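You operate a simulated robot arm through the tools that you are given. There is no shell and no other tool. Be economical: measure what you need, move in short steps, check, and stop when the job is done.

The job below is to be done with a simulated robot arm. You get a single attempt, and the scene is never put back.

TASK
Take the brass cap and leave it on the steel bracket on the top of the workbench.
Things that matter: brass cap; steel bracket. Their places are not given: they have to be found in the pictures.

It is judged by the outcome, as a careful person would: the job done as asked, and still so three seconds after it is handed in. It fails if anything else is knocked over, pushed out of place, dropped, spilled or broken. A push-on lid holds only when it is set on centred and level and pressed home; a screw cap is set on level and turned clockwise until tight.

THE ROBOT
A 7-joint arm with a two-finger parallel gripper, fixed in place. Base frame: the origin is at the foot of the arm, x ahead of it, y to its left, z up; the work surface is at about z = 85. Lengths are in cm, angles in rad, forces in N, time in s.
With the tool pointing down near the work surface it reaches from about 30 to 70 cm from the base axis. Its first joint turns from -1.152 to 1.152 rad. Payload 1.57 kg.
The tool frame sits at the grasp point between the pads (the TCP): z along the fingers, y along the line on which they close. The tips reach 3 cm beyond it. Largest opening 11 cm; finger width 2.4, thickness 1.2; the body of the gripper, 4.8 by 11.2 cm, starts 7.8 cm behind the TCP.
Orientation is told as [roll, pitch, yaw] about the base's x, y, z axes, in that order, counted from this pose: with the fingers straight down and closing along the base's y, the tool's x points along the base's -x, its y along +y and its z along -z.

THE INTERFACE
- The arm moves only by the tool arm_command. Its argument "rows" is one flat list of numbers, 7 for each row, row after row: the shift along the base's x, y, z in cm, then the turn, a rotation vector about the base's x, y, z in rad, then the finger opening in cm, from 0 to 11. In form: [x, y, z, wx, wy, wz, hand, x, y, z, wx, wy, wz, hand, ...]. A call has 1 to 8 rows; each row shifts and turns the commanded pose from where the row before left it. Each row takes 0.2 s and may step no farther than 5 cm and 0.15 rad from the row before; otherwise, or with a gripper value out of range, the whole call is refused. A pose out of reach is approached as far as the arm can. The call stops where the force on the tool passes 40 N (or 10 N more than at its start, if that is more) or the arm is blocked; 0.2 s more then pass. Each finger travels about 10.8 cm/s and halts on what it meets, pressing with about 33 N; the grip force reading is that of the motor and also rises with nothing between the fingers. The clock runs only during rows and for 0.2 s after the last one: add rows that do not move to give the fingers time. It gives the time, the measured TCP pose, the force on the tool (base axes), the opening and the grip force at its end, in the units of the frame above (readings bear some noise), and new pictures: "pictures" is both (left out), scene, wrist or none.
- Cameras (640 x 400 px; columns grow to the right, rows downward): "scene" is fixed at [16.35, -41.09, 137.78]; the picture's right is [0.65, -0.76, 0.00], its down [-0.61, -0.52, -0.60] and it looks along [0.45, 0.39, -0.80] (base axes); focal length 358 px, centre (320, 200). "wrist" rides on the gripper at [-3.6, 0, -8] in the tool frame; the picture's right is [0.00, -1.00, 0.00], its down [0.97, 0.00, -0.24] and it looks along [0.24, 0.00, 0.97] (tool axes); focal length 218 px, centre (320, 200).
- measure_at(camera, pixels): there is no depth. For up to 12 entries [column, row, z] of the newest picture of that camera ("zoom" is the newest enlarged one), the place [x, y] in the base frame at which the ray of that pixel passes the height z, good to about 0.2 cm. It takes no simulated time.
- zoom(camera, box): a new picture of the part [left, top, right, bottom] of that camera's present view, enlarged. It takes no simulated time.
- job_done(): hands the job in; it is judged then, once.

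Work in short steps. Measure before you move; look again where a grasp or a placing could have gone wrong, and mend it. You have 60 turns and 120 pictures in all, those below and enlarged ones among them. Open the gripper and draw the arm clear of the work before you hand the job in, unless the task says otherwise; then end with one line.

The tools are called after "Request:" by a JSON object that holds its "method" and its "body". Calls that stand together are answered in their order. arm_command: Moves the arm, as the interface text tells. Its arguments: {"type":"object","properties":{"rows":{"type":"array"},"pictures":{"type":"string","enum":["both","scene","wrist","none"]}},"required":["rows"]} The other tools are called the same way: measure_at (camera, pixels) gives the place at which the rays of pixels pass given heights; zoom (camera, box) takes an enlarged picture of a part of a camera's view; job_done () hands the job in.

At the start:

```text
time_s: 0.0
tool_pos: [29.67, -22.53, 109.9]
tcp_rot: [0.001, 0.0, 0.001]
contact_force: [-0.6, -0.9, -0.7]
finger_gap: 11.01
grasp_force: 0.1
```

scene: 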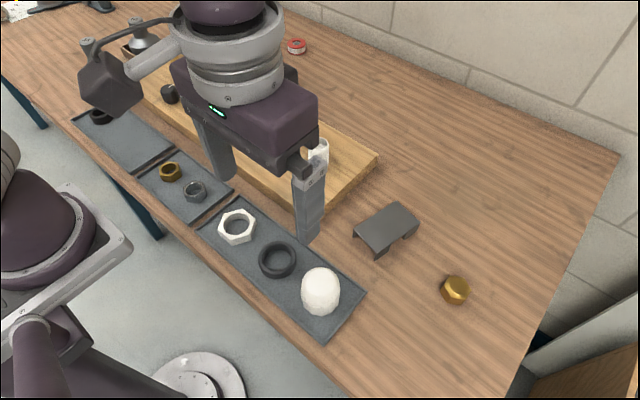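
wrist: 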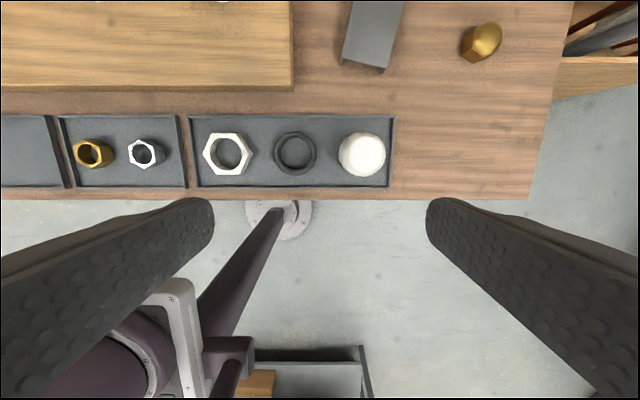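

The brass cap appears at scene (455,290) and the steel bracket at (386,229). I enlarge both and measure.

Request:
{"method": "zoom", "body": {"camera": "scene", "box": [330, 180, 490, 320]}}

Request:
{"method": "measure_at", "body": {"camera": "scene", "pixels": [[455, 290, 85], [455, 290, 87], [442, 291, 85], [458, 305, 85], [353, 235, 88], [386, 250, 88], [419, 221, 88], [388, 202, 88], [377, 258, 85]]}}

Request:
{"method": "zoom", "body": {"camera": "wrist", "box": [320, 0, 540, 120]}}

```text
2.86 times, centred on (410, 250) of scene
```

zoom: 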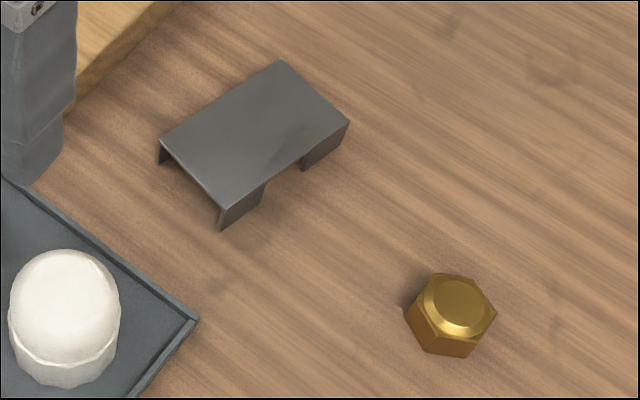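

```text
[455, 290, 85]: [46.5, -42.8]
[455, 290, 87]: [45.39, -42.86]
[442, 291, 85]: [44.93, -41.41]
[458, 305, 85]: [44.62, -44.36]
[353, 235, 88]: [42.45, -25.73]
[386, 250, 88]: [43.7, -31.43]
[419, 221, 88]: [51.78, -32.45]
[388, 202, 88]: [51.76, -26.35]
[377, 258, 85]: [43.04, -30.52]
```

```text
2.91 times, centred on (430, 60) of wrist
```

zoom: 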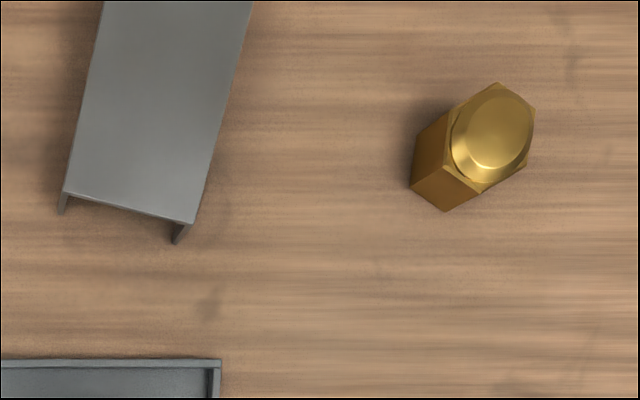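

Both are located. The cap is near (45.5, -42.8) and the bracket's centre is near (47.4, -29). I move above the cap for a closer look.

Request:
{"method": "arm_command", "body": {"rows": [2.5, -3.4, 0, 0, 0, 0, 11, 2.5, -3.4, 0, 0, 0, 0, 11, 2.5, -3.4, 0, 0, 0, 0, 11, 2.5, -3.4, 0, 0, 0, 0, 11, 2.5, -3.4, -2, 0, 0, 0, 11, 2.5, -3.4, -2, 0, 0, 0, 11, 0, 0, -1, 0, 0, 0, 11, 0, 0, 0, 0, 0, 0, 11]}}

```text
time_s: 1.8
tool_pos: [44.64, -42.83, 104.91]
tcp_rot: [0.0, 0.0, 0.0]
contact_force: [-0.1, 0.4, 0.1]
finger_gap: 11.0
grasp_force: 0.1
```

scene: 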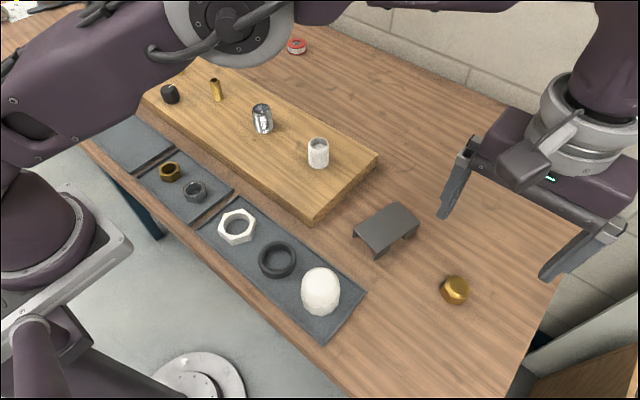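
wrist: 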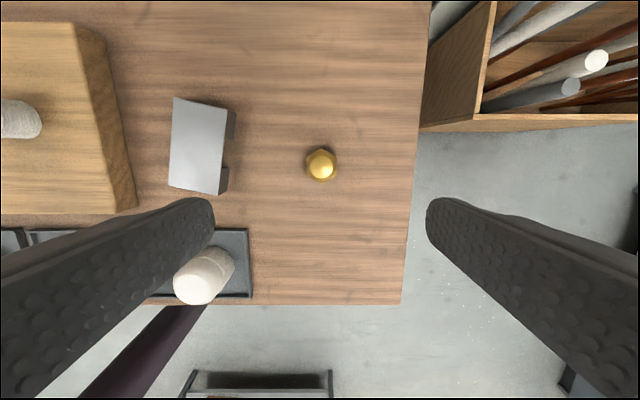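

The cap is straight ahead at wrist (321,165). I enlarge it for height and the angle of its flats, and check the other brass pieces.

Request:
{"method": "zoom", "body": {"camera": "wrist", "box": [280, 140, 360, 190]}}

Request:
{"method": "zoom", "body": {"camera": "scene", "box": [140, 60, 340, 220]}}

Request:
{"method": "measure_at", "body": {"camera": "wrist", "pixels": [[321, 165, 87], [321, 165, 88], [306, 165, 86], [337, 165, 86], [174, 97, 88], [227, 108, 88], [219, 194, 88], [169, 186, 88], [234, 140, 85], [228, 190, 85]]}}

```text
8.00 times, centred on (320, 165) of wrist
```

zoom: 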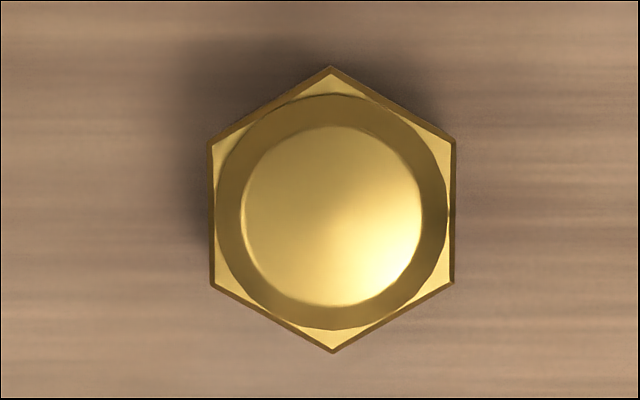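

```text
2.50 times, centred on (240, 140) of scene
```

zoom: 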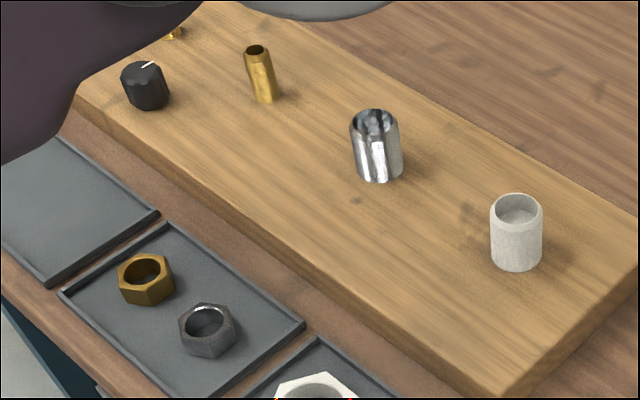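

```text
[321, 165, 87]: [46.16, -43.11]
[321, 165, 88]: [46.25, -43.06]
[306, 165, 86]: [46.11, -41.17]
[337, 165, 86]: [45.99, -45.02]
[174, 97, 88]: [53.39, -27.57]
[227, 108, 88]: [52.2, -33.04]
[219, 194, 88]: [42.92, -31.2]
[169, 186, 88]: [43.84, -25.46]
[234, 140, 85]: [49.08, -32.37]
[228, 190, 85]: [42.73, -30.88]
```

The flats face ±y, so the current orientation suits a grasp. I triangulate the heights of the cap and bracket.

Request:
{"method": "measure_at", "body": {"camera": "scene", "pixels": [[459, 286.7, 86], [459, 286.7, 88], [375.7, 252.8, 87], [375.7, 252.8, 89], [418.8, 222.5, 87], [418.8, 222.5, 89], [396, 201, 87], [396, 201, 89], [354.5, 229, 87], [354.5, 229, 89]]}}

Request:
{"method": "measure_at", "body": {"camera": "wrist", "pixels": [[321.6, 166.9, 86], [321.6, 166.9, 88], [219, 194, 87], [219, 194, 89], [227, 108, 87], [227, 108, 89], [174, 97, 87], [174, 97, 89], [169, 186, 87], [169, 186, 89]]}}

Request:
{"method": "zoom", "body": {"camera": "wrist", "box": [140, 80, 268, 208]}}

```text
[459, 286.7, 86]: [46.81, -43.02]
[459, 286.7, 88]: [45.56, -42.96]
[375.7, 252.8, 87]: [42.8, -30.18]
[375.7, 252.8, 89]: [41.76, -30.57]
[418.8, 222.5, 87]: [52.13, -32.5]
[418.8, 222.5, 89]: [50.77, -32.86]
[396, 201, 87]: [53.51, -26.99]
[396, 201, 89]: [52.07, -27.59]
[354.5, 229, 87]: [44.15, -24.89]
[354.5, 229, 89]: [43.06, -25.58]
```

```text
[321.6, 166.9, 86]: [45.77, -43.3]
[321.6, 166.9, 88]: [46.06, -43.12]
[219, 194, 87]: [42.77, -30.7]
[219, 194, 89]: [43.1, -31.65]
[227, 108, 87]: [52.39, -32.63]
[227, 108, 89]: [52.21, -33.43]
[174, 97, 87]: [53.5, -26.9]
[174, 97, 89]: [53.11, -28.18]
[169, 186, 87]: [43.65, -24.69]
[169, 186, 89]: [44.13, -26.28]
```

```text
3.12 times, centred on (204, 144) of wrist
```

zoom: 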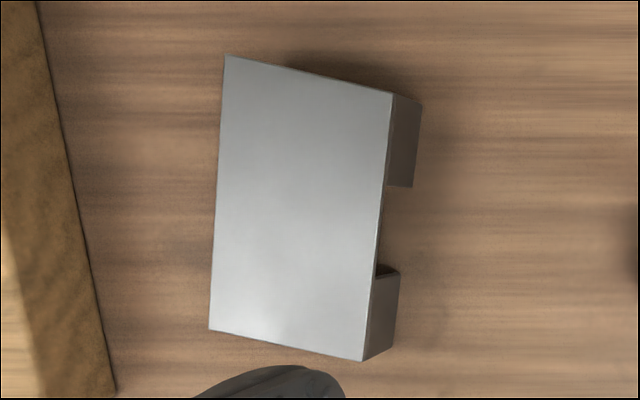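

Bracket top is z≈87 with its centre at (48.1, -28.7). The cap's top is z≈87.4 and its centre (45.95, -43.1). I descend to 4 cm above grasp height first.

Request:
{"method": "arm_command", "body": {"rows": [1.3, -0.27, -3, 0, 0, 0, 9, 0, 0, -4, 0, 0, 0, 7, 0, 0, -4, 0, 0, 0, 7, 0, 0, -1.5, 0, 0, 0, 7, 0, 0, 0, 0, 0, 0, 7]}}

```text
time_s: 3.0
tool_pos: [45.95, -43.06, 92.36]
tcp_rot: [-0.001, 0.001, 0.0]
contact_force: [-0.6, -0.2, 0.1]
finger_gap: 7.0
grasp_force: 0.0
```

scene: 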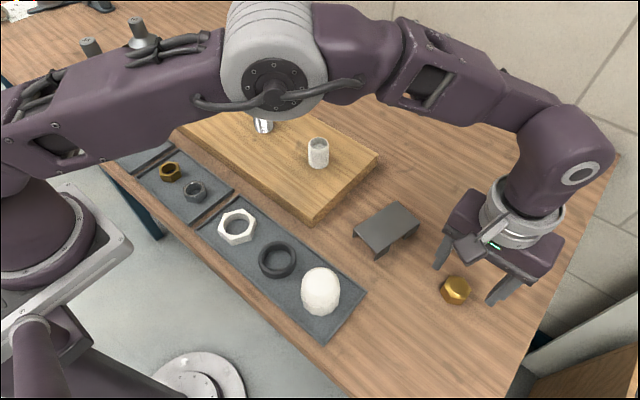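
wrist: 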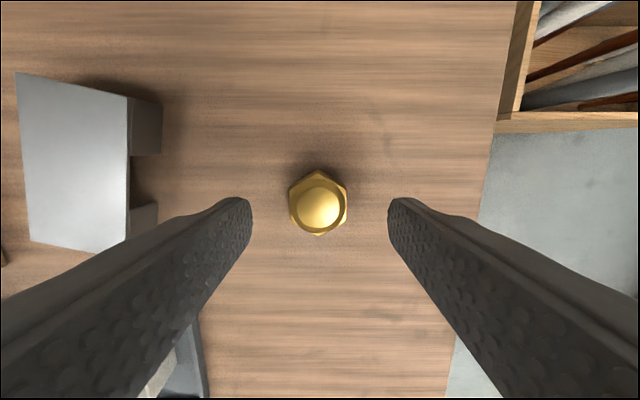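

The cap at wrist (319,204) is between the fingers. I re-measure its centre and the bracket's top corners.

Request:
{"method": "measure_at", "body": {"camera": "wrist", "pixels": [[319, 203, 86.5], [319, 203, 87.5], [289, 205, 86.5], [348, 205, 86.5], [17, 73, 87], [127, 96, 87], [128, 252, 87], [30, 241, 87], [319, 170, 86.5], [319, 237, 86.5]]}}

```text
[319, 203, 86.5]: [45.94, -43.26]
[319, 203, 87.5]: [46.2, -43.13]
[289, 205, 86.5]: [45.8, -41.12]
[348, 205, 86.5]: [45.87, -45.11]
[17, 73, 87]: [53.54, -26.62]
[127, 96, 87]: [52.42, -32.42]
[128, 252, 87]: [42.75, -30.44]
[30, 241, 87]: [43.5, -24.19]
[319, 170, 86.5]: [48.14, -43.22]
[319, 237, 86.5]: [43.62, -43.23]
```

The cap is centred to within 0.1 cm. I descend to z=88.4 and close.

Request:
{"method": "arm_command", "body": {"rows": [0, -0.08, -2, 0, 0, 0, 7, 0, 0, -1.95, 0, 0, 0, 7, 0, 0, 0, 0, 0, 0, 7, 0, 0, 0, 0, 0, 0, 5, 0, 0, 0, 0, 0, 0, 3, 0, 0, 0, 0, 0, 0, 3, 0, 0, 0, 0, 0, 0, 3]}}

```text
time_s: 4.6
tool_pos: [45.93, -43.2, 88.42]
tcp_rot: [-0.001, 0.0, 0.002]
contact_force: [-0.4, 0.5, 0.7]
finger_gap: 3.54
grasp_force: 33.1
```

scene: 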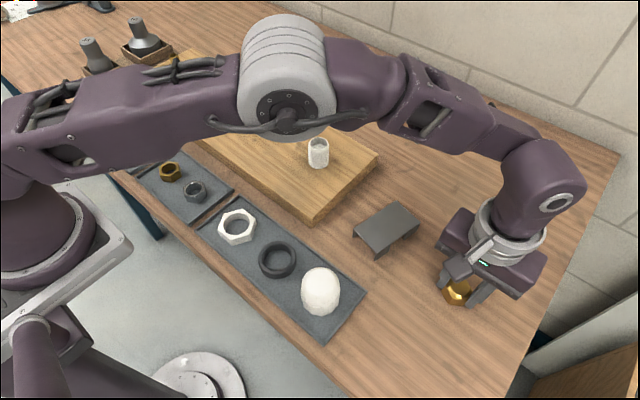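
wrist: 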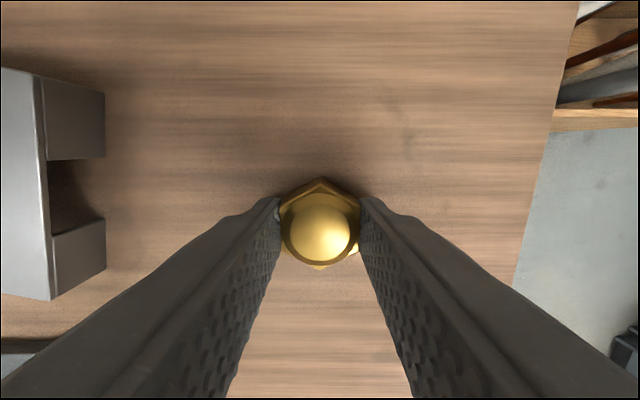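

The cap is gripped at 3.54 cm. I lift 8 cm and carry it over the bracket's centre (48.1, -28.5).

Request:
{"method": "arm_command", "body": {"rows": [0, 0, 3, 0, 0, 0, 3, 0, 0, 4.5, 0, 0, 0, 3, 0.4, 3.6, 0, 0, 0, 0, 3, 0.6, 3.7, 0, 0, 0, 0, 3, 0.6, 3.7, 0, 0, 0, 0, 3, 0.55, 3.7, 0, 0, 0, 0, 3, 0, 0, 0, 0, 0, 0, 3]}}

```text
time_s: 6.2
tool_pos: [48.12, -28.48, 95.97]
tcp_rot: [-0.001, 0.001, 0.001]
contact_force: [0.1, -0.4, -1.8]
finger_gap: 3.49
grasp_force: 32.7
```

scene: 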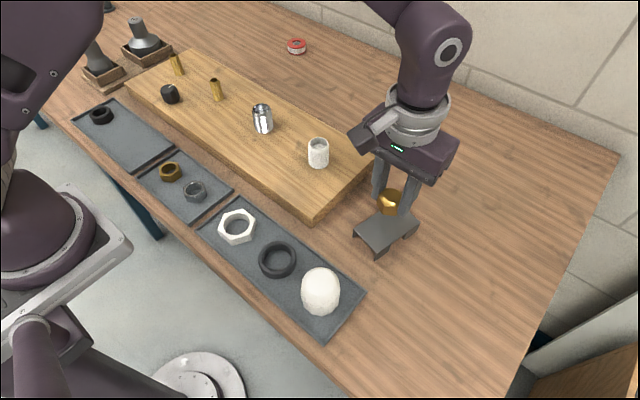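
wrist: 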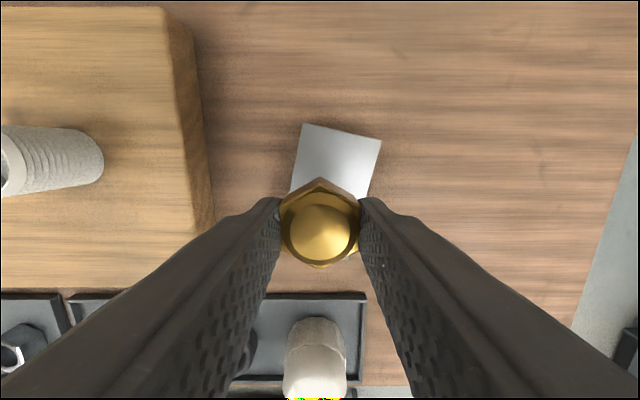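

The cap hangs over the bracket. I verify the far edge at wrist (303,123)-(381,138), then lower to just above it.

Request:
{"method": "measure_at", "body": {"camera": "wrist", "pixels": [[303, 123, 87], [381, 139, 87]]}}

Request:
{"method": "arm_command", "body": {"rows": [0, 0, -2, 0, 0, 0, 3, 0, 0, -1.7, 0, 0, 0, 3, 0, 0, -0.8, 0, 0, 0, 3, 0, 0, 0, 0, 0, 0, 3]}}

```text
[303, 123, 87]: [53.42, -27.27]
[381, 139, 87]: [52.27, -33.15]
```

```text
time_s: 7.2
tool_pos: [48.18, -28.65, 91.49]
tcp_rot: [0.003, 0.0, 0.0]
contact_force: [0.0, -0.4, -0.1]
finger_gap: 3.52
grasp_force: 32.7
```

scene: 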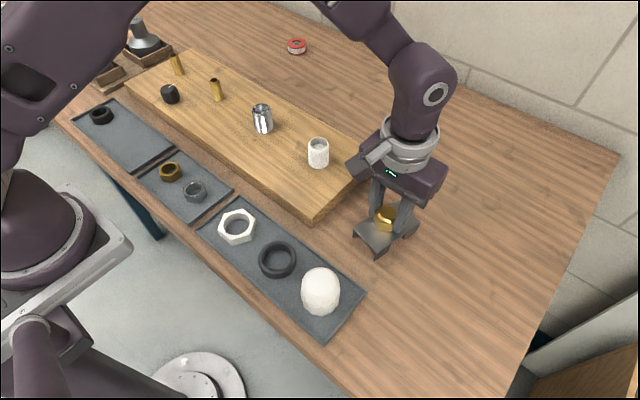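
wrist: 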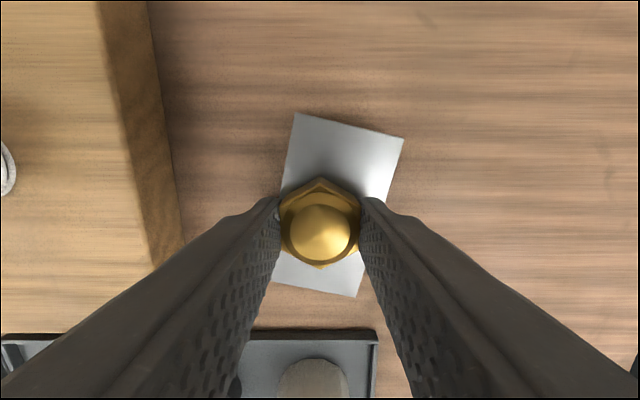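

The cap is over the middle of the plate. The readings barely differ, so contact is close; I lower in small steps and watch the force.

Request:
{"method": "arm_command", "body": {"rows": [0, 0, -0.2, 0, 0, 0, 3, 0, 0, -0.1, 0, 0, 0, 3, 0, 0, 0, 0, 0, 0, 3], "pictures": "none"}}

Request:
{"method": "zoom", "body": {"camera": "scene", "box": [335, 180, 439, 270]}}

```text
time_s: 8.0
tool_pos: [48.17, -28.5, 91.34]
tcp_rot: [0.002, -0.003, 0.0]
contact_force: [-2.7, 2.4, 17.8]
finger_gap: 3.53
grasp_force: 32.9
```

```text
4.44 times, centred on (387, 225) of scene
```

zoom: 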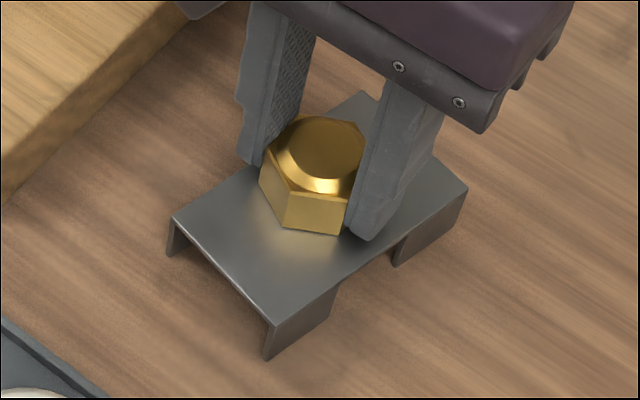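

The cap is seated with 18 N upward and level. I ease the pressure, open slightly, and check before lifting.

Request:
{"method": "arm_command", "body": {"rows": [0, 0, 0.12, 0, 0, 0, 3.3, 0, 0, 0, 0, 0, 0, 4, 0, 0, 0, 0, 0, 0, 5, 0, 0, 0, 0, 0, 0, 6, 0, 0, 0, 0, 0, 0, 6]}}

```text
time_s: 9.2
tool_pos: [48.23, -28.43, 91.26]
tcp_rot: [-0.001, 0.001, -0.001]
contact_force: [-0.4, -0.5, 0.2]
finger_gap: 5.99
grasp_force: 0.1
```

scene: 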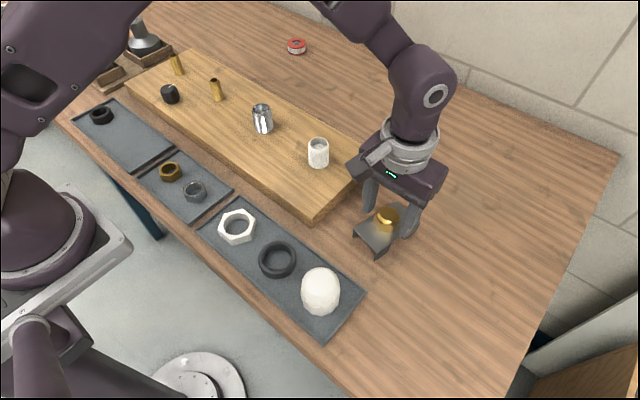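
wrist: 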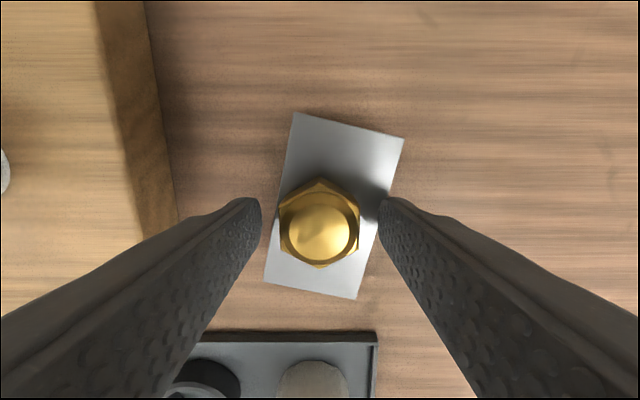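

The cap stays centred on the bracket and the fingers are clear. I lift straight up.

Request:
{"method": "arm_command", "body": {"rows": [0, 0, 2, 0, 0, 0, 6, 0, 0, 4, 0, 0, 0, 6, 0, 0, 4, 0, 0, 0, 6, 0, 0, 4, 0, 0, 0, 6, 0, -4, 0, 0, 0, 0, 6, 0, -4, 0, 0, 0, 0, 6, 0, 0, 0, 0, 0, 0, 6]}}

Request:
{"method": "zoom", "body": {"camera": "scene", "box": [335, 180, 439, 270]}}

```text
time_s: 10.8
tool_pos: [48.21, -36.64, 105.31]
tcp_rot: [0.0, 0.0, 0.001]
contact_force: [-0.6, 0.9, 0.7]
finger_gap: 6.02
grasp_force: 0.0
```

scene: 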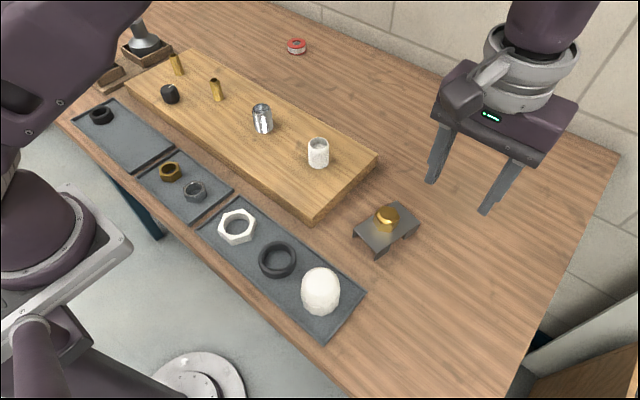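
wrist: 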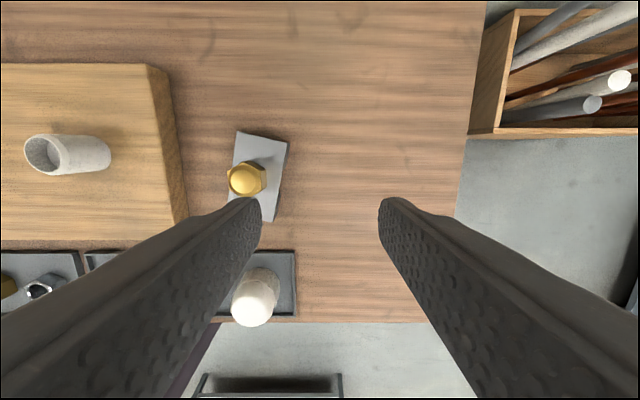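

```text
4.44 times, centred on (387, 225) of scene
```

zoom: 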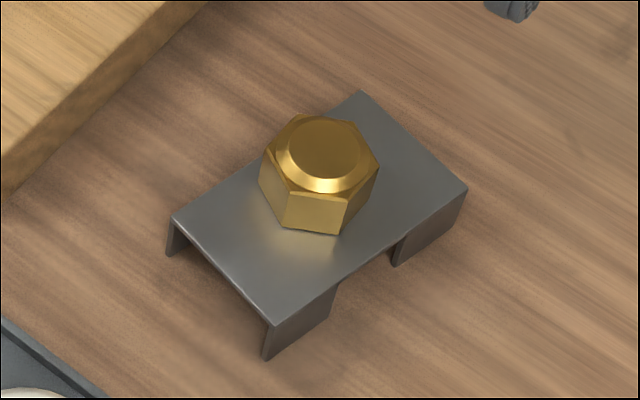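

The cap rests level on the bracket, nothing else has moved, and the arm is clear. I hand the job in.

Request:
{"method": "job_done", "body": {}}

```text
The job is handed in.
```

The brass cap is sitting level near the middle of the steel bracket, the gripper is open and clear, and nothing else in the pictures has moved.
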